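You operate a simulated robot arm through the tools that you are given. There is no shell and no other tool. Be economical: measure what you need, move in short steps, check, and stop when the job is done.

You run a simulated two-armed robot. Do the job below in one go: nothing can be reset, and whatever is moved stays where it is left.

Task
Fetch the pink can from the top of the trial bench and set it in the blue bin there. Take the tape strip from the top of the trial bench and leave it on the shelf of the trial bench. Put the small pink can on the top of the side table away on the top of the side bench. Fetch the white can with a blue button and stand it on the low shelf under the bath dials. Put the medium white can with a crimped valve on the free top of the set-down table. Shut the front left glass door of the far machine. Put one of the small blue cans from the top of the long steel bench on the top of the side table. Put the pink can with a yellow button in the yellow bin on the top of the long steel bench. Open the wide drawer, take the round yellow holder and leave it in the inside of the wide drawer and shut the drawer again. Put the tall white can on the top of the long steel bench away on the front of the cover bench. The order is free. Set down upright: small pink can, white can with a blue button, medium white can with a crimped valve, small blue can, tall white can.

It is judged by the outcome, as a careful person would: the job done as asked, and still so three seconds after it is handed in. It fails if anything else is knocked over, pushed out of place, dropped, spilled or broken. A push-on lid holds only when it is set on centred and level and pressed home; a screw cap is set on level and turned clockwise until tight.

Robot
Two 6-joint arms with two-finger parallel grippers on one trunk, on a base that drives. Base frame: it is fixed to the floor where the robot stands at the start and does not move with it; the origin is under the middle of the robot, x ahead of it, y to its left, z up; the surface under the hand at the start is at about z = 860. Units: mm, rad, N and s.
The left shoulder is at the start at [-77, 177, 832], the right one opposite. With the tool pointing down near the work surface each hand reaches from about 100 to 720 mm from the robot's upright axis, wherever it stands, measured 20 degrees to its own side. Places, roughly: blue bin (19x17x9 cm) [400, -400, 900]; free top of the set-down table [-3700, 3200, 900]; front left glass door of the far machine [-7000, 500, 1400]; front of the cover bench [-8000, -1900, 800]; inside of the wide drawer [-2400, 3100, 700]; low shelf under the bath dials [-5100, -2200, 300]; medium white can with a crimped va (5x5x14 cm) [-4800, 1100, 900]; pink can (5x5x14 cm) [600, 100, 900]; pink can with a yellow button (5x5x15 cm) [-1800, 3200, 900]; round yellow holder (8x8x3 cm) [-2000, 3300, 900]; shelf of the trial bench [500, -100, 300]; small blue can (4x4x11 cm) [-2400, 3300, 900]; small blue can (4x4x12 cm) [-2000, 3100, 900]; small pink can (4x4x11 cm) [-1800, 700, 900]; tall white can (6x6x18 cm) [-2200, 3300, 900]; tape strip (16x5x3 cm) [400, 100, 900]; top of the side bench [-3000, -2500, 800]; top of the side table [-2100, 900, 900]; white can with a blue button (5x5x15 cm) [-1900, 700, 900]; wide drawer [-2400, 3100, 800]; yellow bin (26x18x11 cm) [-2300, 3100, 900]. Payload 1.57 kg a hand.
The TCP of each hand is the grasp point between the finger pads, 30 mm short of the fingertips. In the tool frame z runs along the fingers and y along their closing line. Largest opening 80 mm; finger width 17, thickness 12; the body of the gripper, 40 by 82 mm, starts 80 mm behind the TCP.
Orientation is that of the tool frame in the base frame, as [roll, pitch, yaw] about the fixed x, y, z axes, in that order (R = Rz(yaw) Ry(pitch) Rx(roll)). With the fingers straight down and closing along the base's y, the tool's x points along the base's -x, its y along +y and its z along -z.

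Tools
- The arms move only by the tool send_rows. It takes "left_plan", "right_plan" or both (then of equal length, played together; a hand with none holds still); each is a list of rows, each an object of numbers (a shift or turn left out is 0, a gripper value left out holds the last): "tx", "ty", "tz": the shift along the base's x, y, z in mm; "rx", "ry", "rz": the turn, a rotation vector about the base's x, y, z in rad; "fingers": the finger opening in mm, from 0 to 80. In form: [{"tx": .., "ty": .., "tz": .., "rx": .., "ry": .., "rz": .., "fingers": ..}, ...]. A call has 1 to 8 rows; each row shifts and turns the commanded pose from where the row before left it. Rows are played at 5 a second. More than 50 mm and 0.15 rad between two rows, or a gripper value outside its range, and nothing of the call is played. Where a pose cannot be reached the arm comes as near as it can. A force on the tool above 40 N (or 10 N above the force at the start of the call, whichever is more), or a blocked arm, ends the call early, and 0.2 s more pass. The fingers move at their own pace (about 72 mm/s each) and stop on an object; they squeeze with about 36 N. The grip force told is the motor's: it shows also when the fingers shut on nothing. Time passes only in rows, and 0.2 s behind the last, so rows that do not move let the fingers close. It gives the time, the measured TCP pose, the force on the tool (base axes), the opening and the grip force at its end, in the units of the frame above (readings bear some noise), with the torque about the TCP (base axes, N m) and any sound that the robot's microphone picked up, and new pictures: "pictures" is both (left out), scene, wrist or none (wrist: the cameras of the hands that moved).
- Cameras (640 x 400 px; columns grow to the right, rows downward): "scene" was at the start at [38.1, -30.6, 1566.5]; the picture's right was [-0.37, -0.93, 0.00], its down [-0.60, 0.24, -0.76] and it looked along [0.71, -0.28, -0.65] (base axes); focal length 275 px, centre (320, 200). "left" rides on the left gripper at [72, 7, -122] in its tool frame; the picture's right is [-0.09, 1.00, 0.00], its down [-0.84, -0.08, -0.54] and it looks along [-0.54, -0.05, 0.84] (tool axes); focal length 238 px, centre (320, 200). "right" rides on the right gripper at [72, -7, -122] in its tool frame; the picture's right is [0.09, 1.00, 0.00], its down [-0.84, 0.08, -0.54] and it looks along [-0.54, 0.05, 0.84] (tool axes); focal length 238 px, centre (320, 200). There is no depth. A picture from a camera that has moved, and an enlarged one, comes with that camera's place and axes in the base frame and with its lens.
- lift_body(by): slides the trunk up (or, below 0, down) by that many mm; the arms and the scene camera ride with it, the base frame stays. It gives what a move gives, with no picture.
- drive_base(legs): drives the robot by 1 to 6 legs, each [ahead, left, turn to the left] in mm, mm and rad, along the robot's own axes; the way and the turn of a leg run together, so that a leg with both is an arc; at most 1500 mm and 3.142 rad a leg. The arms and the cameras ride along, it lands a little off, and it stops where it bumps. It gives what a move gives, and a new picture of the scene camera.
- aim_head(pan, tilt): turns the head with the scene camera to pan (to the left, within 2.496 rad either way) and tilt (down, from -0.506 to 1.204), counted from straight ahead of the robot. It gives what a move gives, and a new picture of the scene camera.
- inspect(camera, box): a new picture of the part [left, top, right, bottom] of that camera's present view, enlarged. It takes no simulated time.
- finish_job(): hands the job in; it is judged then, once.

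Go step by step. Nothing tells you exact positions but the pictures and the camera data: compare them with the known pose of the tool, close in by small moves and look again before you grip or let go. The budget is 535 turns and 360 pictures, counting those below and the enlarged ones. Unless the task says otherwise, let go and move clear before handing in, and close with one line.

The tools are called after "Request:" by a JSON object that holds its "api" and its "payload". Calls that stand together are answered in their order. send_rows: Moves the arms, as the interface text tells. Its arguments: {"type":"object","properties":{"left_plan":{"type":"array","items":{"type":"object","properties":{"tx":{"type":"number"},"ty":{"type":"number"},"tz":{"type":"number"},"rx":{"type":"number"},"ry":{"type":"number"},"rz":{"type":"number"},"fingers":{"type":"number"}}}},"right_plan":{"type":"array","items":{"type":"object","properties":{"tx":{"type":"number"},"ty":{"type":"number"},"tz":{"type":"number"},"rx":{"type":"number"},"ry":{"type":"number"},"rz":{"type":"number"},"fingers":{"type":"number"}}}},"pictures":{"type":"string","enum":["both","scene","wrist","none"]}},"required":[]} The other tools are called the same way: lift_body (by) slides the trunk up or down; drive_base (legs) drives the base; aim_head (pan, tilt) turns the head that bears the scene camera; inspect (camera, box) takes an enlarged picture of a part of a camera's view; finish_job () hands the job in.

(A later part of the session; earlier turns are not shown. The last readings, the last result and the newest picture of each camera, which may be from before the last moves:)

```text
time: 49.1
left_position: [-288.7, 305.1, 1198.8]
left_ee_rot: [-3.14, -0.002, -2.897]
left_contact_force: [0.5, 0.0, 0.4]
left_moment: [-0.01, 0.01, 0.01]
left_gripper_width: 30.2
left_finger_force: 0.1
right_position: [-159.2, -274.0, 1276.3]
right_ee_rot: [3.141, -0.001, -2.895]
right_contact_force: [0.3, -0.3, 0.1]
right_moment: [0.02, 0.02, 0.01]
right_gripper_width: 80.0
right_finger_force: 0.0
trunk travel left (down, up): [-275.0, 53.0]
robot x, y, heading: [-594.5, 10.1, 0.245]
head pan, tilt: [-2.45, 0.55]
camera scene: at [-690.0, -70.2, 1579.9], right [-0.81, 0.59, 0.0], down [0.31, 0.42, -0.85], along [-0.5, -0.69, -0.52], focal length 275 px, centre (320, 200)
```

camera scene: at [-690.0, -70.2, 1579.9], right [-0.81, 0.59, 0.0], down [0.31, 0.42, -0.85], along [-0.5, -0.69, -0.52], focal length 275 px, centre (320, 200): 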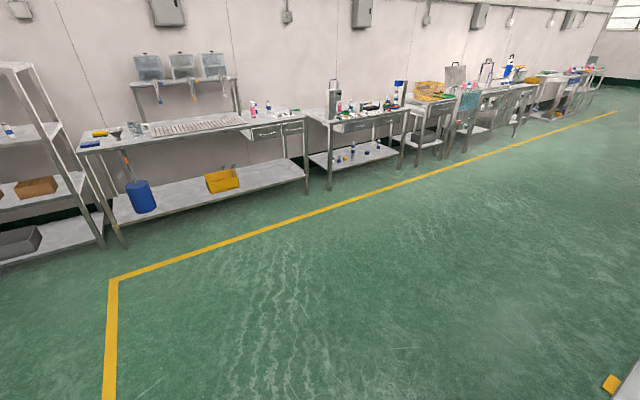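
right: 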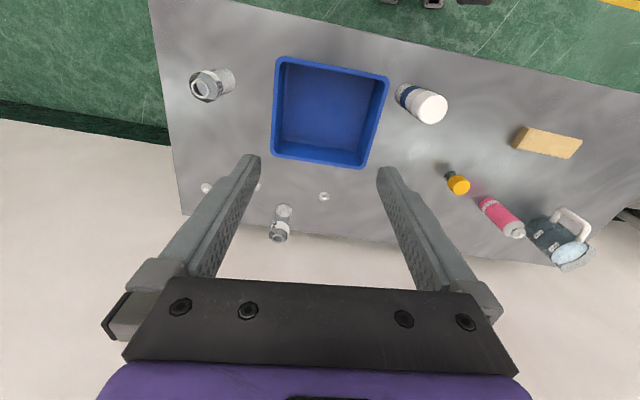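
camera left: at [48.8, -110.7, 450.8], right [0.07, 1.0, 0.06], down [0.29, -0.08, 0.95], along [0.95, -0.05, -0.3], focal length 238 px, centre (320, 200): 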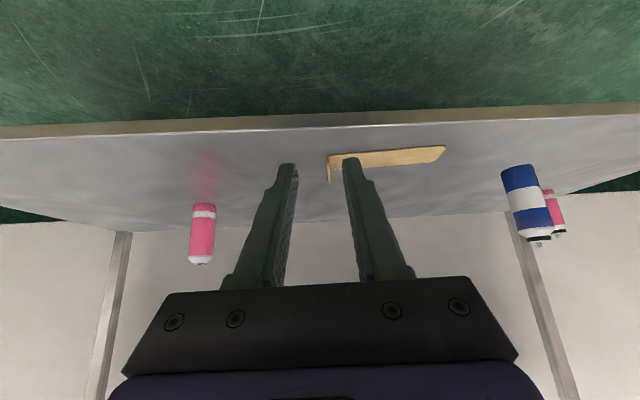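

Behind me is the end bench of the machine line (x −1000…−1680, y 50…500); the side table with the small pink can and white can stands at (-1800,700). I drive around to its near end, facing it.

Request:
{"api": "drive_base", "payload": {"legs": [[320, 900, 0], [0, 0, 2.89]]}}

Request:
{"api": "aim_head", "payload": {"pan": 0.0, "tilt": 0.5}}

```text
time: 64.2
left_position: [-885.8, 792.6, 1200.9]
left_ee_rot: [-3.14, -0.001, -0.064]
left_contact_force: [0.5, -0.2, 0.1]
left_moment: [0.02, -0.01, 0.03]
left_gripper_width: 30.1
left_finger_force: 0.1
right_position: [-833.6, 1382.5, 1276.9]
right_ee_rot: [-3.141, 0.001, -0.065]
right_contact_force: [0.3, -0.3, 0.4]
right_moment: [0.0, -0.01, 0.0]
right_gripper_width: 80.4
right_finger_force: 0.0
trunk travel left (down, up): [-275.0, 53.0]
robot x, y, heading: [-506.4, 975.5, 3.078]
head pan, tilt: [-2.45, 0.55]
camera scene: at [-389.5, 1027.3, 1579.9], right [0.59, -0.81, 0.0], down [-0.42, -0.31, -0.85], along [0.69, 0.5, -0.52], focal length 275 px, centre (320, 200)
```

scene: 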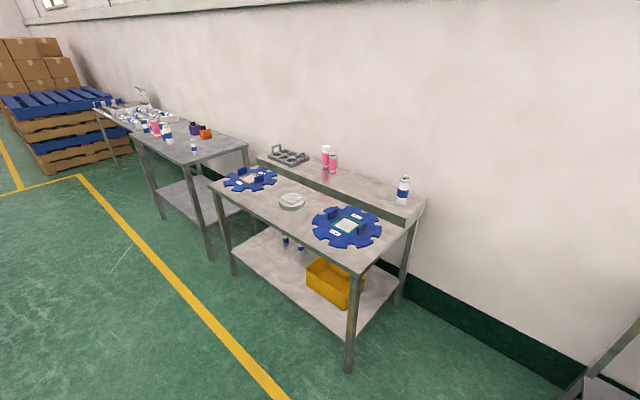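

```text
time: 66.5
left_position: [-885.6, 791.9, 1199.2]
left_ee_rot: [-3.14, -0.004, -0.065]
left_contact_force: [0.7, 0.8, -0.9]
left_moment: [0.0, -0.01, -0.02]
left_gripper_width: 30.1
left_finger_force: 0.0
right_position: [-833.7, 1382.5, 1274.7]
right_ee_rot: [3.14, 0.001, -0.064]
right_contact_force: [0.2, 1.1, 1.0]
right_moment: [-0.01, 0.01, -0.02]
right_gripper_width: 80.1
right_finger_force: 0.0
trunk travel left (down, up): [-275.0, 53.0]
robot x, y, heading: [-502.8, 976.6, 3.081]
head pan, tilt: [0.0, 0.499]
camera scene: at [-553.1, 980.6, 1584.5], right [0.07, 1.0, 0.0], down [0.48, -0.03, -0.88], along [-0.88, 0.06, -0.48], focal length 275 px, centre (320, 200)
```

scene: 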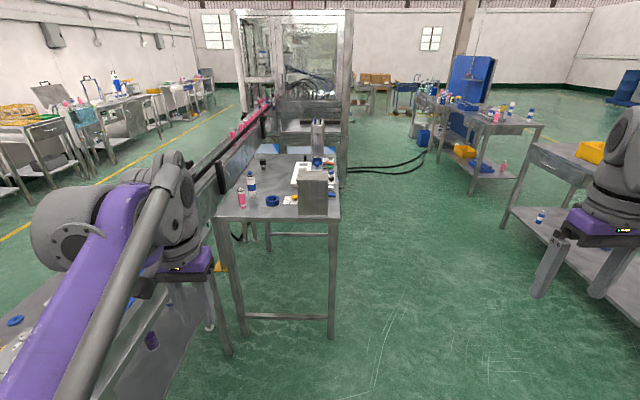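

The side table is straight ahead with both cans at its left part. I drive up to it.

Request:
{"api": "drive_base", "payload": {"legs": [[780, 110, 0.06]]}}

Request:
{"api": "aim_head", "payload": {"pan": 0.25, "tilt": 0.8}}

```text
time: 70.6
left_position: [-1635.7, 697.9, 1199.9]
left_ee_rot: [-3.14, -0.001, -0.025]
left_contact_force: [0.4, 0.2, 0.6]
left_moment: [0.0, 0.01, 0.0]
left_gripper_width: 30.0
left_finger_force: 0.1
right_position: [-1607.9, 1289.7, 1275.4]
right_ee_rot: [3.141, 0.0, -0.022]
right_contact_force: [0.5, -0.1, 0.6]
right_moment: [0.02, -0.01, -0.01]
right_gripper_width: 80.0
right_finger_force: 0.0
trunk travel left (down, up): [-275.0, 53.0]
robot x, y, heading: [-1259.8, 899.4, 3.118]
head pan, tilt: [0.0, 0.499]
camera scene: at [-1310.6, 900.3, 1584.5], right [0.02, 1.0, 0.0], down [0.48, -0.01, -0.88], along [-0.88, 0.02, -0.48], focal length 275 px, centre (320, 200)
```

scene: 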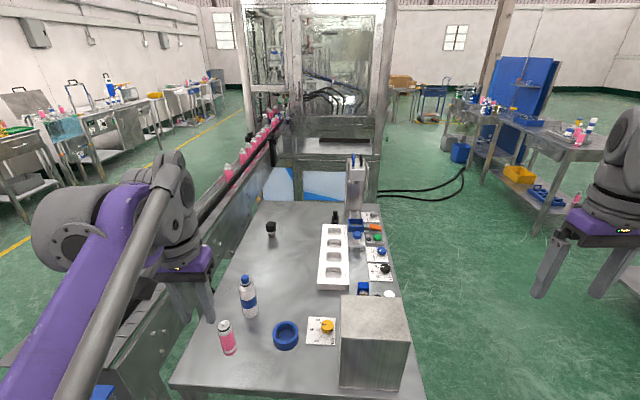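

```text
time: 71.4
left_position: [-1635.8, 698.9, 1200.3]
left_ee_rot: [-3.14, -0.002, -0.025]
left_contact_force: [-0.2, 0.6, 0.1]
left_moment: [0.03, 0.0, 0.03]
left_gripper_width: 30.1
left_finger_force: 0.0
right_position: [-1608.1, 1290.7, 1275.6]
right_ee_rot: [-3.141, 0.0, -0.025]
right_contact_force: [-1.1, 0.1, -0.7]
right_moment: [-0.01, 0.01, 0.0]
right_gripper_width: 80.0
right_finger_force: 0.0
trunk travel left (down, up): [-275.0, 53.0]
robot x, y, heading: [-1261.2, 896.3, 3.116]
head pan, tilt: [0.25, 0.799]
camera scene: at [-1298.2, 880.1, 1558.6], right [-0.22, 0.97, 0.0], down [0.7, 0.16, -0.7], along [-0.68, -0.15, -0.72], focal length 275 px, centre (320, 200)
```

scene: 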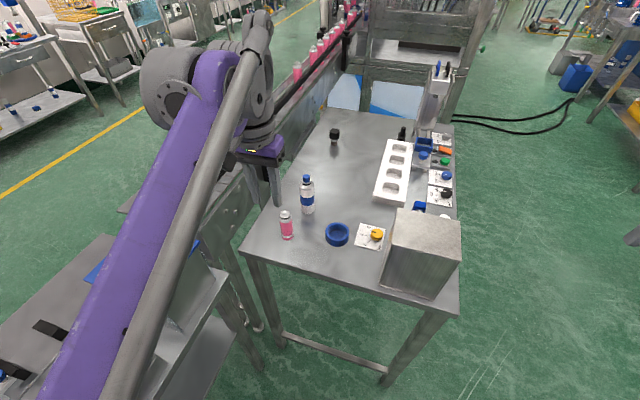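

Pink can ≈(-1792,660), white can ≈(-1918,702). I move a little closer, then send the right hand to the pink can and pull the left aside.

Request:
{"api": "drive_base", "payload": {"legs": [[110, 50, 0.025]]}}

```text
time: 72.6
left_position: [-1740.6, 643.2, 1199.8]
left_ee_rot: [-3.139, -0.002, -0.002]
left_contact_force: [-0.4, 0.3, 0.2]
left_moment: [0.01, 0.0, 0.01]
left_gripper_width: 30.0
left_finger_force: 0.3
right_position: [-1725.7, 1235.6, 1275.8]
right_ee_rot: [-3.141, 0.0, -0.004]
right_contact_force: [-0.1, -0.8, -0.2]
right_moment: [-0.01, -0.02, -0.04]
right_gripper_width: 79.9
right_finger_force: 0.1
trunk travel left (down, up): [-275.0, 53.0]
robot x, y, heading: [-1368.2, 854.8, 3.136]
head pan, tilt: [0.25, 0.799]
camera scene: at [-1406.4, 831.6, 1558.5], right [-0.24, 0.97, 0.0], down [0.69, 0.18, -0.7], along [-0.68, -0.17, -0.72], focal length 275 px, centre (320, 200)
```

scene: 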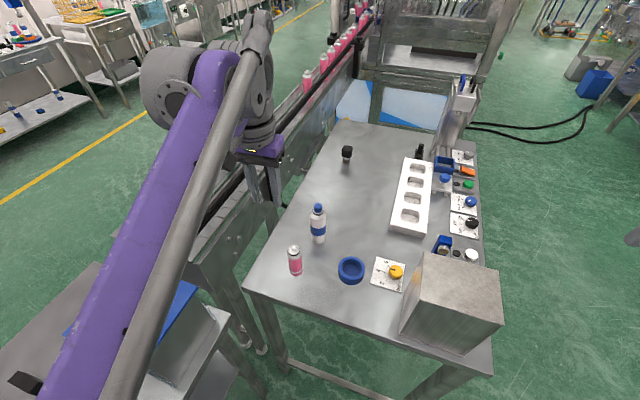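

Request:
{"api": "send_rows", "payload": {"left_plan": [{"tx": 30, "ty": -20}, {"tx": 30, "ty": -20}, {"tx": 30, "ty": -20}, {"tx": 30, "ty": -20}, {}, {}, {}, {}], "right_plan": [{"tx": -7, "ty": -48}, {"tx": -7, "ty": -48}, {"tx": -7, "ty": -48}, {"tx": -7, "ty": -48}, {"tx": -7, "ty": -48, "tz": -6}, {"tx": -7, "ty": -48, "tz": -6}, {"tx": -7, "ty": -48, "tz": -6}, {"tx": -7, "ty": -48, "tz": -6}], "pictures": "none"}}

Request:
{"api": "send_rows", "payload": {"right_plan": [{"ty": -38, "tz": -30}, {"ty": -38, "tz": -30}, {"ty": -38, "tz": -30}, {"ty": -38, "tz": -30}, {"ty": -36, "tz": -30}, {"tz": -20}], "pictures": "both"}}

```text
time: 74.4
left_position: [-1621.8, 562.6, 1198.3]
left_ee_rot: [-3.138, -0.002, -0.002]
left_contact_force: [0.3, -0.9, -0.6]
left_moment: [-0.02, -0.02, 0.0]
left_gripper_width: 29.9
left_finger_force: 0.0
right_position: [-1782.1, 850.1, 1251.2]
right_ee_rot: [-3.14, 0.0, -0.005]
right_contact_force: [0.3, -0.3, -0.5]
right_moment: [0.0, -0.01, -0.04]
right_gripper_width: 80.2
right_finger_force: 0.0
trunk travel left (down, up): [-275.0, 53.0]
robot x, y, heading: [-1368.4, 849.1, 3.134]
head pan, tilt: [0.25, 0.799]
```

```text
time: 75.8
left_position: [-1620.7, 565.3, 1199.2]
left_ee_rot: [-3.14, -0.001, 0.0]
left_contact_force: [-0.5, 0.5, -0.2]
left_moment: [-0.05, 0.0, 0.02]
left_gripper_width: 30.1
left_finger_force: 0.1
right_position: [-1780.8, 664.5, 1082.1]
right_ee_rot: [3.141, 0.0, -0.003]
right_contact_force: [-1.0, 0.0, -0.1]
right_moment: [-0.02, 0.03, 0.02]
right_gripper_width: 79.6
right_finger_force: 0.0
trunk travel left (down, up): [-275.0, 53.0]
robot x, y, heading: [-1367.7, 851.6, 3.136]
head pan, tilt: [0.25, 0.799]
camera scene: at [-1406.8, 832.2, 1558.6], right [-0.24, 0.97, 0.0], down [0.7, 0.17, -0.7], along [-0.68, -0.17, -0.72], focal length 275 px, centre (320, 200)
camera right: at [-1709.0, 669.8, 1205.9], right [0.09, -1.0, 0.0], down [-0.84, -0.07, 0.54], along [-0.54, -0.05, -0.84], focal length 238 px, centre (320, 200)
```

scene: 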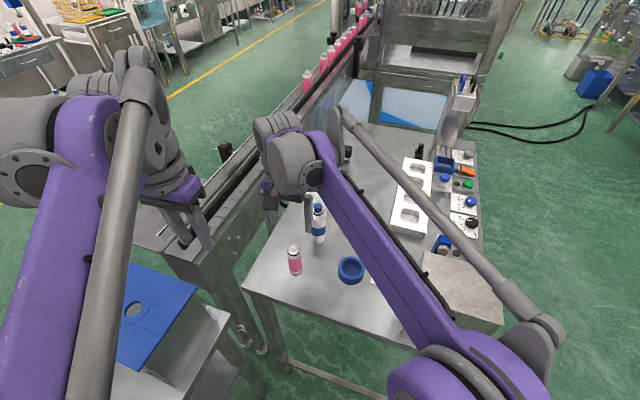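
right: 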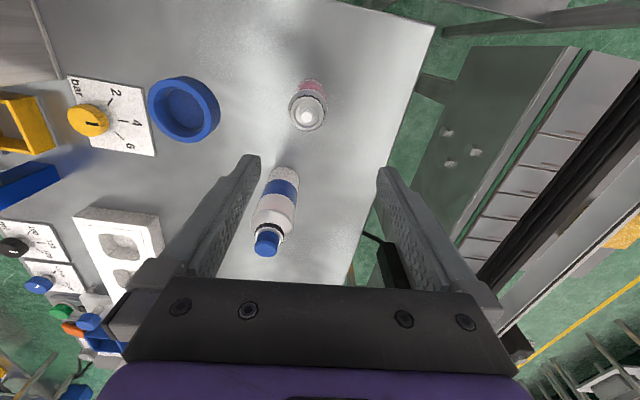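

Wrist view puts the pink can at about (-1766,676). I go down partway and check.

Request:
{"api": "send_rows", "payload": {"right_plan": [{"tx": 14, "ty": 11, "tz": -40}, {"tz": -40}], "pictures": "wrist"}}

```text
time: 76.4
left_position: [-1621.7, 563.6, 1198.9]
left_ee_rot: [-3.14, -0.002, -0.003]
left_contact_force: [0.0, 0.7, 0.4]
left_moment: [0.02, 0.0, -0.01]
left_gripper_width: 30.1
left_finger_force: 0.1
right_position: [-1767.0, 676.6, 1003.0]
right_ee_rot: [3.141, 0.001, -0.003]
right_contact_force: [-0.5, 0.0, 0.7]
right_moment: [0.01, -0.03, 0.01]
right_gripper_width: 80.2
right_finger_force: 0.1
trunk travel left (down, up): [-275.0, 53.0]
robot x, y, heading: [-1368.2, 849.5, 3.134]
head pan, tilt: [0.25, 0.799]
camera right: at [-1695.4, 680.8, 1127.2], right [0.09, -1.0, 0.0], down [-0.84, -0.08, 0.54], along [-0.54, -0.05, -0.84], focal length 238 px, centre (320, 200)
```

right: 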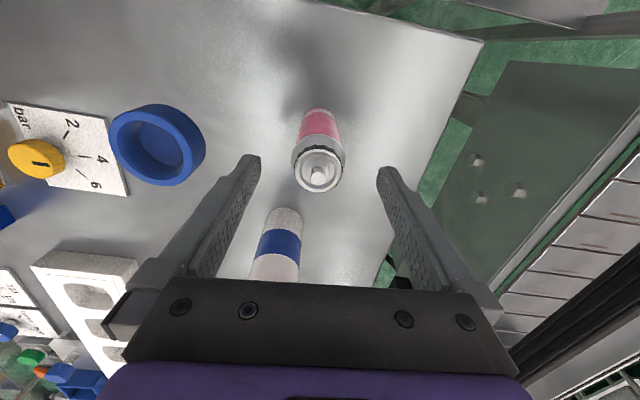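

Request:
{"api": "send_rows", "payload": {"right_plan": [{"tx": -4, "ty": -1, "tz": -35}, {"tz": -37}, {"fingers": 25}, {}, {}, {"tz": 30}, {"tz": 45}, {"tz": 45}], "pictures": "wrist"}}

```text
time: 78.2
left_position: [-1620.5, 564.5, 1198.4]
left_ee_rot: [-3.14, -0.001, -0.001]
left_contact_force: [-1.1, -0.2, -0.1]
left_moment: [0.01, -0.01, 0.02]
left_gripper_width: 30.0
left_finger_force: 0.0
right_position: [-1771.9, 673.8, 1048.7]
right_ee_rot: [3.141, 0.001, -0.002]
right_contact_force: [-0.5, 0.6, -0.8]
right_moment: [-0.01, 0.02, -0.03]
right_gripper_width: 29.3
right_finger_force: 36.4
trunk travel left (down, up): [-275.0, 53.0]
robot x, y, heading: [-1370.6, 849.9, 3.137]
head pan, tilt: [0.25, 0.799]
camera right: at [-1700.4, 678.7, 1171.5], right [0.09, -1.0, 0.0], down [-0.84, -0.07, 0.54], along [-0.54, -0.05, -0.84], focal length 238 px, centre (320, 200)
```

right: 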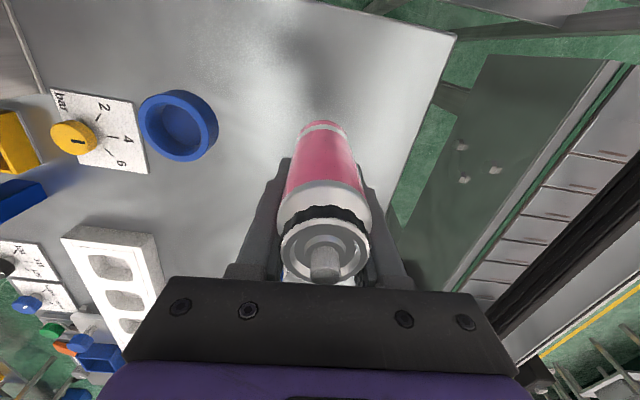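

Small pink can is held by the right hand. I move it up and aside, to the right.

Request:
{"api": "send_rows", "payload": {"right_plan": [{"tz": 45}, {"tz": 45}, {"tx": 20, "ty": 44}, {"tx": 20, "ty": 44}, {"tx": 20, "ty": 44}, {"tx": 20, "ty": 44}, {"tx": 20, "ty": 44}, {"ty": 49}], "pictures": "none"}}

Request:
{"api": "send_rows", "payload": {"right_plan": [{"ty": 48}, {"ty": 48}, {"ty": 48}, {"ty": 40}], "left_plan": [{"tx": -20, "ty": 5}, {"tx": -20, "ty": 5}, {"tx": -20, "ty": 5, "ry": 0.1}, {"tx": -20, "ry": 0.1}], "pictures": "scene"}}

```text
time: 80.0
left_position: [-1620.9, 564.4, 1199.4]
left_ee_rot: [-3.139, 0.0, -0.001]
left_contact_force: [-0.1, 0.0, -0.3]
left_moment: [-0.02, 0.01, 0.03]
left_gripper_width: 30.0
left_finger_force: 0.1
right_position: [-1671.2, 944.9, 1144.2]
right_ee_rot: [-3.141, 0.001, -0.001]
right_contact_force: [0.1, 0.5, -1.5]
right_moment: [-0.03, 0.0, -0.01]
right_gripper_width: 29.5
right_finger_force: 35.9
trunk travel left (down, up): [-275.0, 53.0]
robot x, y, heading: [-1371.3, 848.3, 3.14]
head pan, tilt: [0.25, 0.799]
```

```text
time: 81.0
left_position: [-1701.5, 579.8, 1198.7]
left_ee_rot: [3.141, 0.201, -0.003]
left_contact_force: [-0.3, 0.4, -0.5]
left_moment: [-0.01, 0.01, -0.01]
left_gripper_width: 29.8
left_finger_force: 0.0
right_position: [-1671.6, 1129.2, 1142.3]
right_ee_rot: [3.14, -0.002, -0.003]
right_contact_force: [0.4, 0.0, -1.6]
right_moment: [-0.02, 0.02, -0.08]
right_gripper_width: 29.3
right_finger_force: 36.4
trunk travel left (down, up): [-275.0, 53.0]
robot x, y, heading: [-1370.6, 851.3, 3.144]
head pan, tilt: [0.25, 0.799]
camera scene: at [-1407.6, 832.1, 1558.6], right [-0.24, 0.97, 0.0], down [0.7, 0.17, -0.7], along [-0.68, -0.17, -0.72], focal length 275 px, centre (320, 200)
```

scene: 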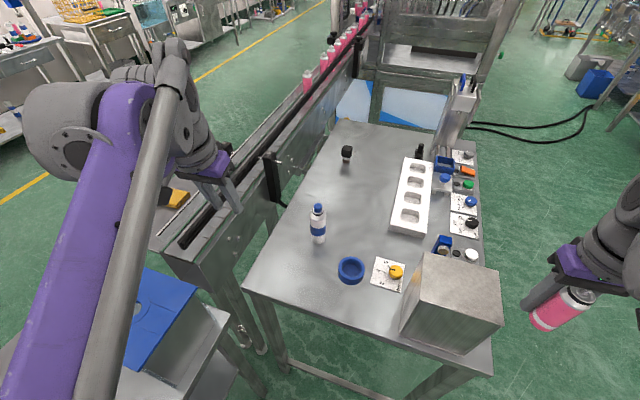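

Left hand moves, tilted forward ~0.8 rad, to a pre-grasp behind the white can.

Request:
{"api": "send_rows", "payload": {"left_plan": [{"tx": -19, "ty": 21.5, "tz": -32, "ry": 0.1, "fingers": 72}, {"tx": -19, "ty": 21.5, "tz": -32, "ry": 0.1}, {"tx": -19, "ty": 21.5, "tz": -32, "ry": 0.1}, {"tx": -19, "ty": 21.5, "tz": -32, "ry": 0.1}, {"tx": -19, "ty": 21.5, "tz": -32, "ry": 0.1}, {"tx": -19, "ty": 21.5, "tz": -32, "ry": 0.1}], "pictures": "both"}}

```text
time: 82.4
left_position: [-1817.4, 707.2, 1008.7]
left_ee_rot: [-3.139, 0.801, -0.002]
left_contact_force: [-0.8, -0.5, 0.3]
left_moment: [0.0, 0.0, -0.02]
left_gripper_width: 72.2
left_finger_force: 0.0
right_position: [-1670.5, 1129.0, 1142.6]
right_ee_rot: [-3.141, 0.0, -0.002]
right_contact_force: [-0.3, -0.6, -1.4]
right_moment: [0.0, -0.03, -0.01]
right_gripper_width: 29.3
right_finger_force: 36.2
trunk travel left (down, up): [-275.0, 53.0]
robot x, y, heading: [-1374.8, 848.2, 3.141]
head pan, tilt: [0.25, 0.799]
camera scene: at [-1408.0, 831.8, 1558.6], right [-0.24, 0.97, 0.0], down [0.7, 0.18, -0.7], along [-0.68, -0.17, -0.72], focal length 275 px, centre (320, 200)
camera left: at [-1679.4, 700.6, 1040.4], right [-0.07, -1.0, 0.07], down [-0.19, 0.08, 0.98], along [-0.98, 0.05, -0.2], focal length 238 px, centre (320, 200)
```

scene: 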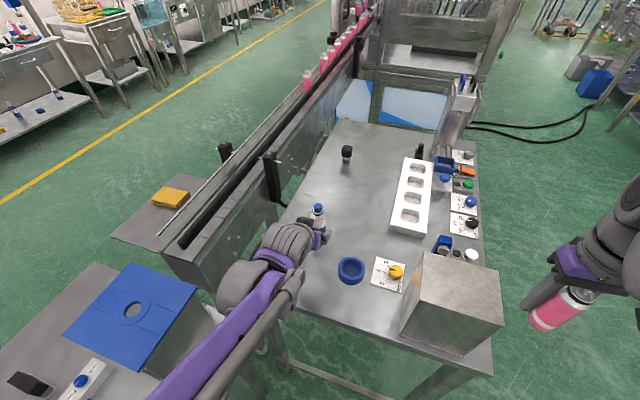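
left: 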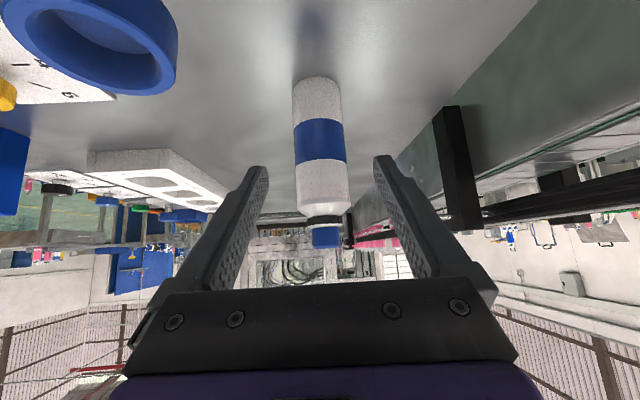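

Request:
{"api": "send_rows", "payload": {"left_plan": [{"tx": -32, "ty": 1, "tz": -28}, {"tx": -32, "tz": -28}, {"tx": -30, "tz": -24}], "pictures": "wrist"}}

```text
time: 83.2
left_position: [-1909.8, 706.4, 927.1]
left_ee_rot: [-3.141, 0.799, -0.005]
left_contact_force: [0.5, 0.6, 0.4]
left_moment: [0.04, -0.01, 0.01]
left_gripper_width: 71.8
left_finger_force: 0.0
right_position: [-1671.2, 1128.8, 1142.3]
right_ee_rot: [-3.141, 0.0, -0.004]
right_contact_force: [-0.6, 0.3, -1.1]
right_moment: [0.03, 0.0, 0.02]
right_gripper_width: 29.2
right_finger_force: 36.1
trunk travel left (down, up): [-275.0, 53.0]
robot x, y, heading: [-1373.1, 846.9, 3.136]
head pan, tilt: [0.25, 0.799]
camera left: at [-1772.5, 699.6, 960.9], right [-0.07, -1.0, 0.07], down [-0.2, 0.08, 0.98], along [-0.98, 0.05, -0.2], focal length 238 px, centre (320, 200)
```

left: 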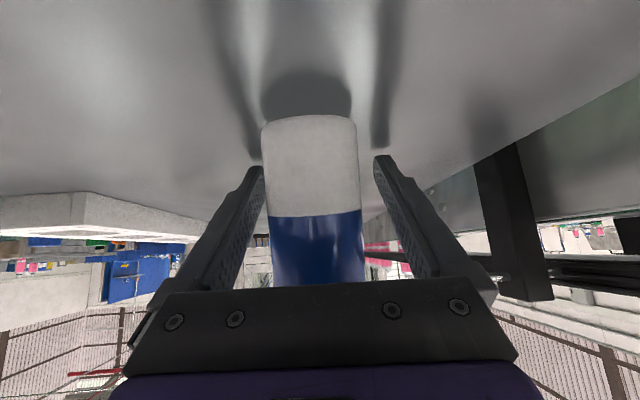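

The table top seems to be nearer z≈888. I adjust up and back a little, then grip the white can.

Request:
{"api": "send_rows", "payload": {"left_plan": [{"tx": 9, "ty": 1, "tz": 22}, {"fingers": 30}, {}, {}, {"tz": 30}, {"tz": 40}], "pictures": "wrist"}}

```text
time: 84.6
left_position: [-1900.0, 708.9, 1017.0]
left_ee_rot: [-3.14, 0.797, -0.004]
left_contact_force: [0.0, -0.1, -1.6]
left_moment: [0.03, 0.01, -0.01]
left_gripper_width: 43.6
left_finger_force: 36.0
right_position: [-1670.0, 1128.2, 1143.3]
right_ee_rot: [-3.141, 0.0, -0.005]
right_contact_force: [0.6, 0.4, -0.8]
right_moment: [0.0, 0.01, 0.01]
right_gripper_width: 29.1
right_finger_force: 36.1
trunk travel left (down, up): [-275.0, 53.0]
robot x, y, heading: [-1369.5, 846.1, 3.136]
head pan, tilt: [0.25, 0.799]
camera left: at [-1763.0, 701.0, 1051.4], right [-0.07, -1.0, 0.07], down [-0.2, 0.08, 0.98], along [-0.98, 0.05, -0.2], focal length 238 px, centre (320, 200)
```

left: 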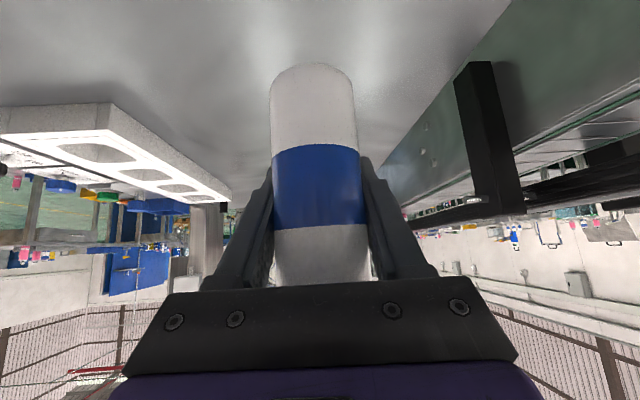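

White can is held by the left hand. I raise and retract it, then drive back and around toward the −y wall.

Request:
{"api": "send_rows", "payload": {"left_plan": [{"tz": 45}, {"tx": 30, "tz": 35}, {"tx": 35, "tz": 30}, {"tx": 40, "tz": 20}, {"tx": 40}, {"tx": 40}], "pictures": "none"}}

Request:
{"api": "drive_base", "payload": {"legs": [[-950, -60, 0], [0, 0, 1.571]]}}

Request:
{"api": "aim_head", "payload": {"pan": 0.0, "tilt": 0.45}}

```text
time: 86.0
left_position: [-1714.2, 709.2, 1147.8]
left_ee_rot: [-3.14, 0.799, 0.0]
left_contact_force: [0.1, 0.1, -1.2]
left_moment: [-0.01, 0.04, -0.05]
left_gripper_width: 43.8
left_finger_force: 35.6
right_position: [-1670.3, 1128.2, 1144.0]
right_ee_rot: [3.141, 0.001, -0.005]
right_contact_force: [1.3, -0.3, -1.3]
right_moment: [0.0, 0.0, 0.0]
right_gripper_width: 29.3
right_finger_force: 35.8
trunk travel left (down, up): [-275.0, 53.0]
robot x, y, heading: [-1366.1, 852.1, 3.137]
head pan, tilt: [0.25, 0.799]
```

```text
time: 94.7
left_position: [-295.0, 558.5, 1147.7]
left_ee_rot: [-3.14, 0.797, 1.545]
left_contact_force: [0.3, -0.8, -1.7]
left_moment: [-0.03, -0.02, 0.0]
left_gripper_width: 44.0
left_finger_force: 36.0
right_position: [-711.9, 611.0, 1142.3]
right_ee_rot: [-3.141, 0.001, 1.544]
right_contact_force: [0.1, -0.1, -1.0]
right_moment: [-0.01, 0.01, -0.05]
right_gripper_width: 28.7
right_finger_force: 35.7
trunk travel left (down, up): [-275.0, 53.0]
robot x, y, heading: [-424.7, 902.9, -1.6]
head pan, tilt: [0.25, 0.799]
camera scene: at [-408.4, 869.2, 1558.6], right [-0.97, -0.22, 0.0], down [-0.16, 0.7, -0.7], along [0.16, -0.68, -0.72], focal length 275 px, centre (320, 200)
```

scene: 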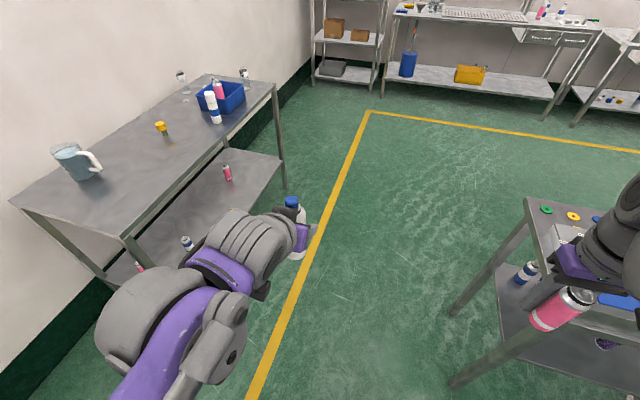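

```text
time: 95.6
left_position: [-294.3, 558.0, 1147.9]
left_ee_rot: [3.141, 0.798, 1.546]
left_contact_force: [1.0, 0.2, -1.5]
left_moment: [-0.01, 0.01, 0.01]
left_gripper_width: 43.7
left_finger_force: 35.7
right_position: [-712.6, 612.0, 1142.7]
right_ee_rot: [3.141, 0.0, 1.543]
right_contact_force: [-0.8, -0.3, -0.2]
right_moment: [0.04, -0.02, 0.01]
right_gripper_width: 28.8
right_finger_force: 36.3
trunk travel left (down, up): [-275.0, 53.0]
robot x, y, heading: [-429.7, 909.6, -1.598]
head pan, tilt: [0.0, 0.45]
camera scene: at [-428.6, 856.0, 1588.9], right [-1.0, 0.02, 0.0], down [0.01, 0.44, -0.9], along [-0.02, -0.9, -0.44], focal length 275 px, centre (320, 200)
```

scene: 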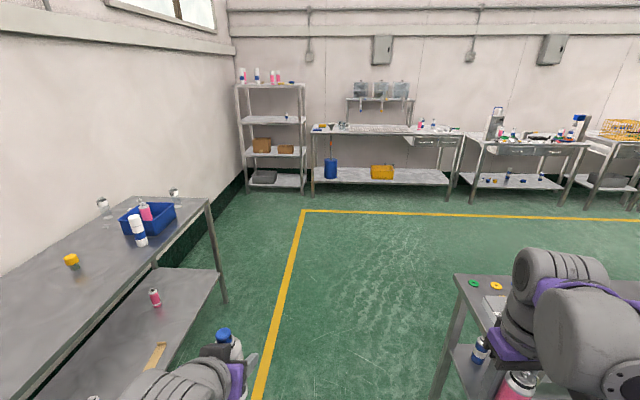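

Request:
{"api": "drive_base", "payload": {"legs": [[0, 100, 0.028], [1100, 0, 0], [1050, 0, 0], [0, -1300, 0], [0, -1300, 0]]}}

Request:
{"api": "aim_head", "payload": {"pan": -0.6, "tilt": 0.45}}

```text
time: 129.5
left_position: [-2746.9, -1635.4, 1147.4]
left_ee_rot: [3.141, 0.798, 1.617]
left_contact_force: [0.0, 0.3, -1.9]
left_moment: [-0.04, 0.0, -0.02]
left_gripper_width: 43.5
left_finger_force: 36.3
right_position: [-3167.7, -1610.4, 1142.7]
right_ee_rot: [3.141, -0.001, 1.615]
right_contact_force: [-0.6, 0.4, -0.5]
right_moment: [0.0, -0.02, 0.03]
right_gripper_width: 25.0
right_finger_force: 0.1
trunk travel left (down, up): [-275.0, 53.0]
robot x, y, heading: [-2904.2, -1294.6, -1.525]
head pan, tilt: [0.0, 0.45]
camera scene: at [-2901.3, -1347.1, 1589.0], right [-1.0, -0.04, 0.0], down [-0.02, 0.43, -0.9], along [0.04, -0.9, -0.44], focal length 275 px, centre (320, 200)
```

scene: 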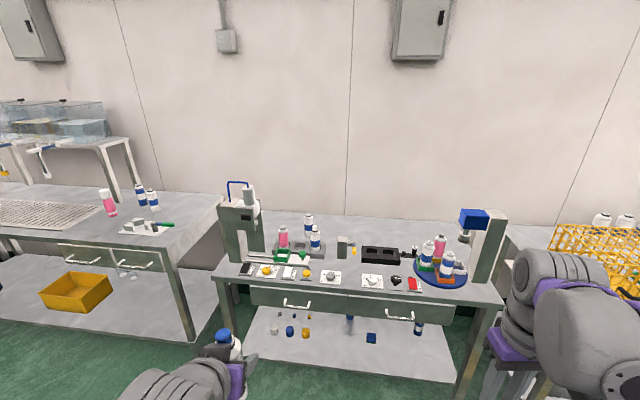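

```text
time: 130.5
left_position: [-2746.9, -1636.1, 1148.6]
left_ee_rot: [-3.141, 0.799, 1.617]
left_contact_force: [0.9, -0.6, -2.1]
left_moment: [-0.01, 0.01, 0.01]
left_gripper_width: 43.9
left_finger_force: 36.0
right_position: [-3167.5, -1610.6, 1141.9]
right_ee_rot: [-3.141, 0.001, 1.615]
right_contact_force: [0.1, 0.8, 0.1]
right_moment: [0.0, -0.01, 0.02]
right_gripper_width: 25.0
right_finger_force: 0.0
trunk travel left (down, up): [-275.0, 53.0]
robot x, y, heading: [-2904.5, -1293.4, -1.524]
head pan, tilt: [-0.6, 0.45]
camera scene: at [-2953.8, -1333.4, 1589.0], right [-0.85, 0.53, 0.0], down [0.23, 0.37, -0.9], along [-0.47, -0.77, -0.44], focal length 275 px, centre (320, 200)
```

scene: 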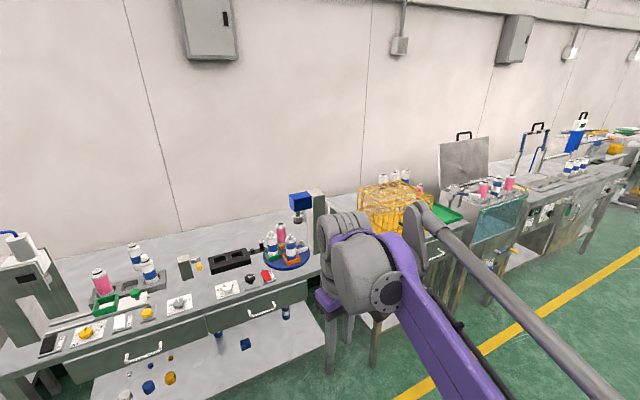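

The right gripper reads empty — the small pink can slipped out during the drive. I look back along the path for it.

Request:
{"api": "aim_head", "payload": {"pan": 1.4, "tilt": 0.4}}

Request:
{"api": "aim_head", "payload": {"pan": 2.2, "tilt": 0.4}}

```text
time: 132.5
left_position: [-2747.6, -1634.5, 1147.7]
left_ee_rot: [3.141, 0.797, 1.619]
left_contact_force: [-0.3, 0.0, -1.4]
left_moment: [-0.02, 0.01, -0.01]
left_gripper_width: 43.7
left_finger_force: 36.4
right_position: [-3166.7, -1611.6, 1142.6]
right_ee_rot: [3.142, -0.001, 1.613]
right_contact_force: [0.1, -0.2, -0.2]
right_moment: [0.04, 0.0, 0.02]
right_gripper_width: 25.4
right_finger_force: 0.2
trunk travel left (down, up): [-275.0, 53.0]
robot x, y, heading: [-2904.1, -1296.2, -1.525]
head pan, tilt: [1.4, 0.4]
camera scene: at [-2813.5, -1267.0, 1593.7], right [-0.13, -0.99, 0.0], down [-0.39, 0.05, -0.92], along [0.91, -0.12, -0.39], focal length 275 px, centre (320, 200)
```

scene: 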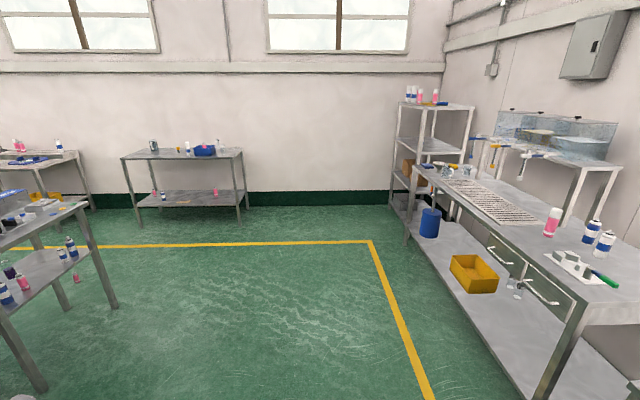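

```text
time: 133.6
left_position: [-2746.1, -1635.4, 1147.8]
left_ee_rot: [-3.14, 0.797, 1.617]
left_contact_force: [0.0, -0.1, -2.8]
left_moment: [-0.02, 0.01, -0.01]
left_gripper_width: 43.6
left_finger_force: 36.4
right_position: [-3168.4, -1610.5, 1142.9]
right_ee_rot: [3.141, 0.001, 1.614]
right_contact_force: [0.0, 0.0, 0.0]
right_moment: [-0.02, -0.01, 0.0]
right_gripper_width: 25.5
right_finger_force: 0.0
trunk travel left (down, up): [-275.0, 53.0]
robot x, y, heading: [-2904.4, -1294.2, -1.526]
head pan, tilt: [2.201, 0.4]
camera scene: at [-2833.1, -1197.4, 1593.7], right [0.62, -0.78, 0.0], down [-0.3, -0.24, -0.92], along [0.72, 0.58, -0.39], focal length 275 px, centre (320, 200)
```

scene: 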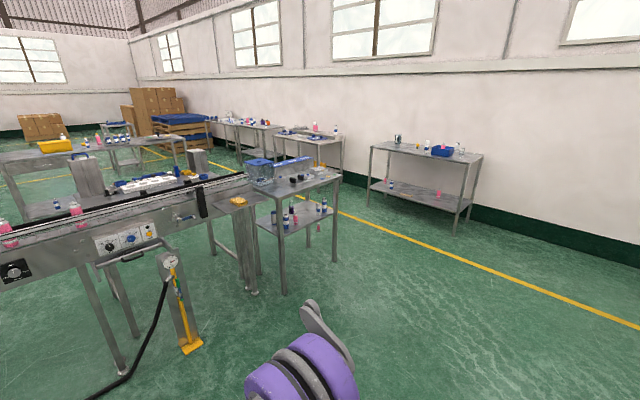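

Request:
{"api": "inspect", "payload": {"camera": "scene", "box": [250, 170, 390, 260]}}

```text
4.44 times, centred on (320, 215) of scene
camera zoom: at [-2833.1, -1197.4, 1593.7], right [0.62, -0.78, 0.0], down [-0.3, -0.24, -0.92], along [0.72, 0.58, -0.39], focal length 1222 px, centre (320, 133)
```

zoom: 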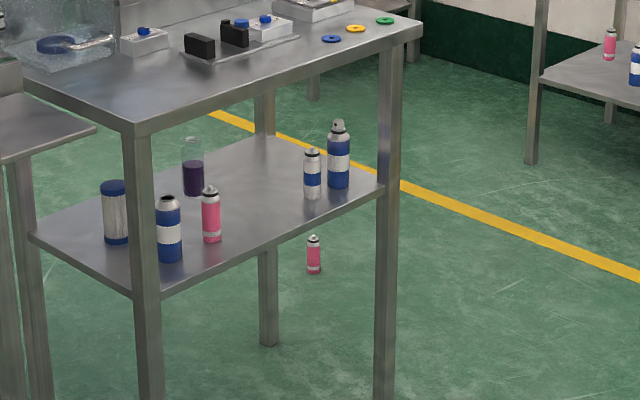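

The can landed standing on the floor near (-638,596); I'll recover it afterwards. First deliver the white can: I look to the right along the wall.

Request:
{"api": "aim_head", "payload": {"pan": -1.3, "tilt": 0.35}}

```text
time: 136.5
left_position: [-2747.2, -1635.5, 1147.8]
left_ee_rot: [3.141, 0.798, 1.616]
left_contact_force: [-0.1, 0.3, -1.2]
left_moment: [-0.02, 0.0, -0.01]
left_gripper_width: 43.8
left_finger_force: 35.9
right_position: [-3166.3, -1609.5, 1143.2]
right_ee_rot: [-3.14, 0.001, 1.614]
right_contact_force: [-0.5, 0.0, -0.3]
right_moment: [-0.02, 0.01, -0.02]
right_gripper_width: 24.9
right_finger_force: 0.1
trunk travel left (down, up): [-275.0, 53.0]
robot x, y, heading: [-2905.6, -1296.6, -1.526]
head pan, tilt: [-1.3, 0.351]
camera scene: at [-2993.9, -1284.2, 1598.2], right [-0.31, 0.95, 0.0], down [0.33, 0.11, -0.94], along [-0.89, -0.29, -0.34], focal length 275 px, centre (320, 200)
```

scene: 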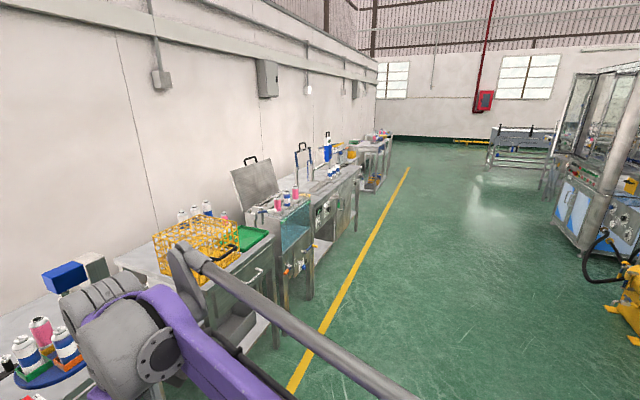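

Request:
{"api": "drive_base", "payload": {"legs": [[0, 0, -0.045], [0, -1100, 0], [0, -1050, 0]]}}

Request:
{"api": "aim_head", "payload": {"pan": 0.0, "tilt": 0.6}}

```text
time: 156.2
left_position: [-4925.1, -1672.0, 1148.3]
left_ee_rot: [-3.141, 0.797, 1.589]
left_contact_force: [0.2, -0.3, -1.1]
left_moment: [-0.03, -0.01, 0.03]
left_gripper_width: 43.5
left_finger_force: 36.2
right_position: [-5344.8, -1634.8, 1142.4]
right_ee_rot: [-3.141, -0.002, 1.588]
right_contact_force: [-0.6, -0.2, 0.2]
right_moment: [0.01, -0.03, -0.03]
right_gripper_width: 24.8
right_finger_force: 0.0
trunk travel left (down, up): [-275.0, 53.0]
robot x, y, heading: [-5074.9, -1329.3, -1.552]
head pan, tilt: [-1.3, 0.351]
camera scene: at [-5162.6, -1313.7, 1598.2], right [-0.28, 0.96, 0.0], down [0.33, 0.1, -0.94], along [-0.9, -0.27, -0.34], focal length 275 px, centre (320, 200)
```

scene: 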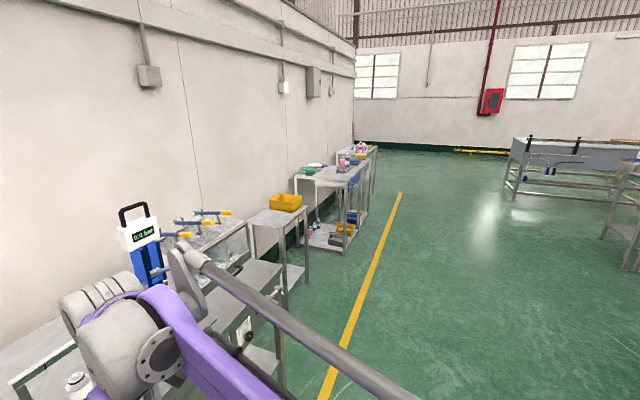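

```text
time: 157.6
left_position: [-4924.8, -1671.1, 1148.1]
left_ee_rot: [-3.141, 0.797, 1.591]
left_contact_force: [-0.6, 0.5, -1.7]
left_moment: [-0.03, 0.0, -0.02]
left_gripper_width: 43.6
left_finger_force: 36.4
right_position: [-5344.6, -1633.6, 1143.5]
right_ee_rot: [3.141, -0.001, 1.589]
right_contact_force: [0.1, 0.6, 0.5]
right_moment: [0.0, 0.02, 0.05]
right_gripper_width: 24.9
right_finger_force: 0.1
trunk travel left (down, up): [-275.0, 53.0]
robot x, y, heading: [-5071.6, -1326.3, -1.551]
head pan, tilt: [0.0, 0.6]
camera scene: at [-5071.8, -1375.5, 1575.4], right [-1.0, -0.02, 0.0], down [-0.01, 0.56, -0.83], along [0.01, -0.82, -0.56], focal length 275 px, centre (320, 200)
```

scene: 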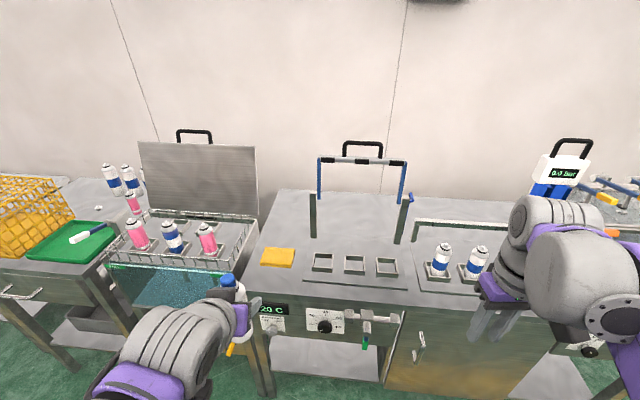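

The dial panel is ahead with a low shelf beneath. I lower the trunk to see the shelf better.

Request:
{"api": "lift_body", "payload": {"by": -270}}

Request:
{"api": "aim_head", "payload": {"pan": 0.0, "tilt": 0.85}}

```text
time: 160.4
left_position: [-4925.6, -1670.7, 877.7]
left_ee_rot: [3.14, 0.795, 1.589]
left_contact_force: [0.2, 0.3, -1.4]
left_moment: [-0.04, 0.0, -0.01]
left_gripper_width: 43.5
left_finger_force: 36.1
right_position: [-5345.5, -1633.7, 872.5]
right_ee_rot: [-3.141, 0.0, 1.589]
right_contact_force: [0.3, 0.3, 0.2]
right_moment: [0.0, 0.0, -0.01]
right_gripper_width: 24.8
right_finger_force: 0.1
trunk travel left (down, up): [-5.0, 323.0]
robot x, y, heading: [-5074.7, -1328.6, -1.553]
head pan, tilt: [0.0, 0.6]
```

```text
time: 161.1
left_position: [-4924.9, -1671.4, 878.4]
left_ee_rot: [-3.142, 0.798, 1.591]
left_contact_force: [1.2, 0.2, -1.4]
left_moment: [-0.05, -0.03, -0.04]
left_gripper_width: 43.9
left_finger_force: 36.1
right_position: [-5344.7, -1635.1, 871.5]
right_ee_rot: [3.14, 0.001, 1.59]
right_contact_force: [-0.1, -1.0, 0.3]
right_moment: [0.0, -0.01, -0.01]
right_gripper_width: 25.0
right_finger_force: 0.0
trunk travel left (down, up): [-5.0, 323.0]
robot x, y, heading: [-5072.1, -1329.8, -1.551]
head pan, tilt: [0.0, 0.85]
camera scene: at [-5071.0, -1415.6, 1279.9], right [-1.0, -0.02, 0.0], down [-0.01, 0.75, -0.66], along [0.01, -0.66, -0.75], focal length 275 px, centre (320, 200)
```

scene: 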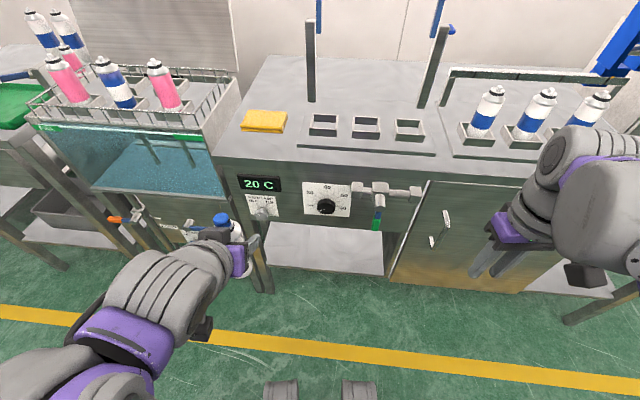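

Shelf spans x −4850…−5310, front edge y≈−1925, z≈300, opening up to ~700. I lower the left hand in front of it.

Request:
{"api": "send_rows", "payload": {"left_plan": [{"tx": -8, "tz": -48}, {"tx": -8, "tz": -48}, {"tx": -8, "tz": -48}, {"tx": -8, "tz": -48}, {"tx": -8, "tz": -48}, {"tx": -8, "tz": -48}, {"tx": -8, "tz": -48}, {"tx": -8, "tz": -48}], "pictures": "none"}}

Request:
{"api": "send_rows", "payload": {"left_plan": [{"tx": -4, "tz": -40}, {"tx": -4, "tz": -30}], "pictures": "both"}}

```text
time: 162.9
left_position: [-4992.4, -1685.3, 521.2]
left_ee_rot: [-3.141, 0.796, 1.589]
left_contact_force: [0.3, 0.0, -1.0]
left_moment: [-0.02, -0.03, -0.02]
left_gripper_width: 43.7
left_finger_force: 35.8
left hand out of reach, approached as far as the arm can: row 8
right_position: [-5345.2, -1634.1, 873.3]
right_ee_rot: [3.141, -0.001, 1.587]
right_contact_force: [-0.3, 0.6, -0.1]
right_moment: [0.03, -0.01, 0.01]
right_gripper_width: 25.2
right_finger_force: 0.0
trunk travel left (down, up): [-5.0, 323.0]
robot x, y, heading: [-5076.0, -1329.2, -1.557]
head pan, tilt: [0.0, 0.85]
```

```text
time: 163.5
left_position: [-5009.8, -1722.1, 493.3]
left_ee_rot: [-3.141, 0.797, 1.59]
left_contact_force: [-0.1, 0.3, -2.1]
left_moment: [-0.04, 0.02, 0.03]
left_gripper_width: 43.8
left_finger_force: 35.8
left hand out of reach, approached as far as the arm can: row 1, 2
right_position: [-5344.5, -1635.1, 872.2]
right_ee_rot: [-3.141, 0.001, 1.589]
right_contact_force: [0.6, 0.2, -0.3]
right_moment: [0.04, -0.02, -0.03]
right_gripper_width: 25.0
right_finger_force: 0.0
trunk travel left (down, up): [-5.0, 323.0]
robot x, y, heading: [-5072.2, -1327.5, -1.551]
head pan, tilt: [0.0, 0.85]
camera scene: at [-5071.1, -1415.8, 1279.8], right [-1.0, -0.02, 0.0], down [-0.01, 0.75, -0.66], along [0.01, -0.66, -0.75], focal length 275 px, centre (320, 200)
camera left: at [-5005.6, -1583.1, 527.5], right [1.0, -0.05, 0.07], down [-0.07, -0.2, 0.98], along [-0.03, -0.98, -0.2], focal length 238 px, centre (320, 200)
```

scene: 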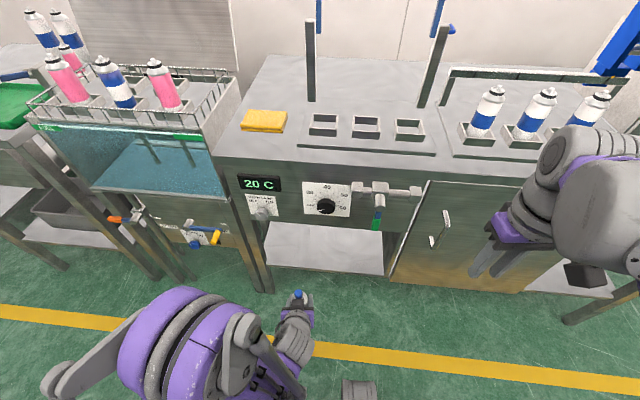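
left: 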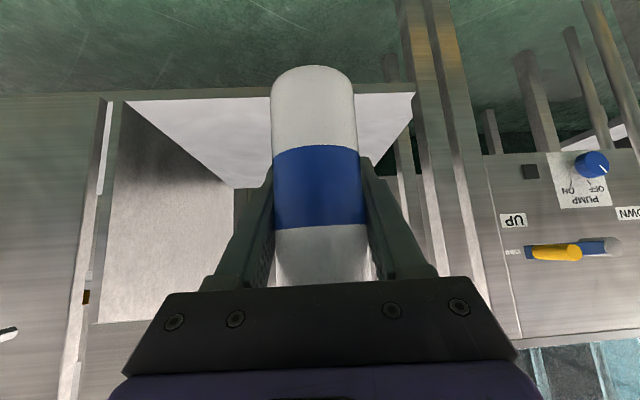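

Request:
{"api": "send_rows", "payload": {"left_plan": [{"ty": -40}, {"ty": -40}], "pictures": "none"}}

```text
time: 164.1
left_position: [-5010.0, -1799.5, 495.1]
left_ee_rot: [-3.139, 0.798, 1.59]
left_contact_force: [0.4, -0.2, -1.6]
left_moment: [0.0, 0.03, -0.03]
left_gripper_width: 43.8
left_finger_force: 36.0
right_position: [-5343.8, -1635.5, 871.3]
right_ee_rot: [3.142, 0.0, 1.589]
right_contact_force: [-1.0, -0.3, 0.1]
right_moment: [0.05, 0.0, 0.04]
right_gripper_width: 25.1
right_finger_force: 0.1
trunk travel left (down, up): [-5.0, 323.0]
robot x, y, heading: [-5071.1, -1328.2, -1.546]
head pan, tilt: [0.0, 0.85]
```

Request:
{"api": "send_rows", "payload": {"left_plan": [{"tz": -40}, {"tz": -40}, {"ty": -15, "tz": -15}], "pictures": "wrist"}}

```text
time: 164.9
left_position: [-5009.0, -1815.8, 399.8]
left_ee_rot: [3.14, 0.798, 1.592]
left_contact_force: [-0.7, 0.2, -1.1]
left_moment: [-0.04, -0.01, 0.0]
left_gripper_width: 43.7
left_finger_force: 36.1
right_position: [-5344.5, -1633.8, 872.2]
right_ee_rot: [3.14, 0.0, 1.588]
right_contact_force: [0.2, 0.0, 0.8]
right_moment: [0.0, 0.0, 0.03]
right_gripper_width: 25.2
right_finger_force: 0.2
trunk travel left (down, up): [-5.0, 323.0]
robot x, y, heading: [-5071.8, -1327.3, -1.549]
head pan, tilt: [0.0, 0.85]
camera left: at [-5003.9, -1677.7, 432.7], right [1.0, -0.05, 0.07], down [-0.07, -0.2, 0.98], along [-0.03, -0.98, -0.2], focal length 238 px, centre (320, 200)
```

left: 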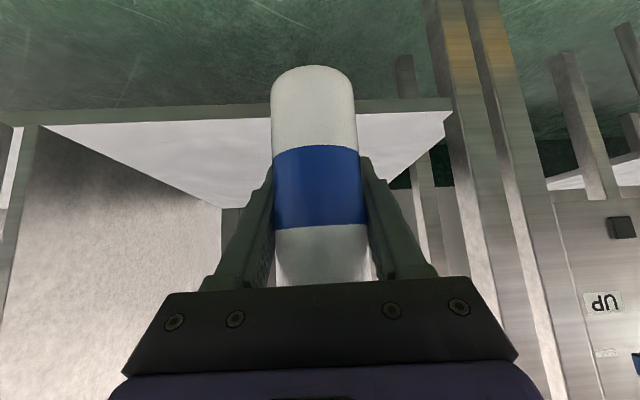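

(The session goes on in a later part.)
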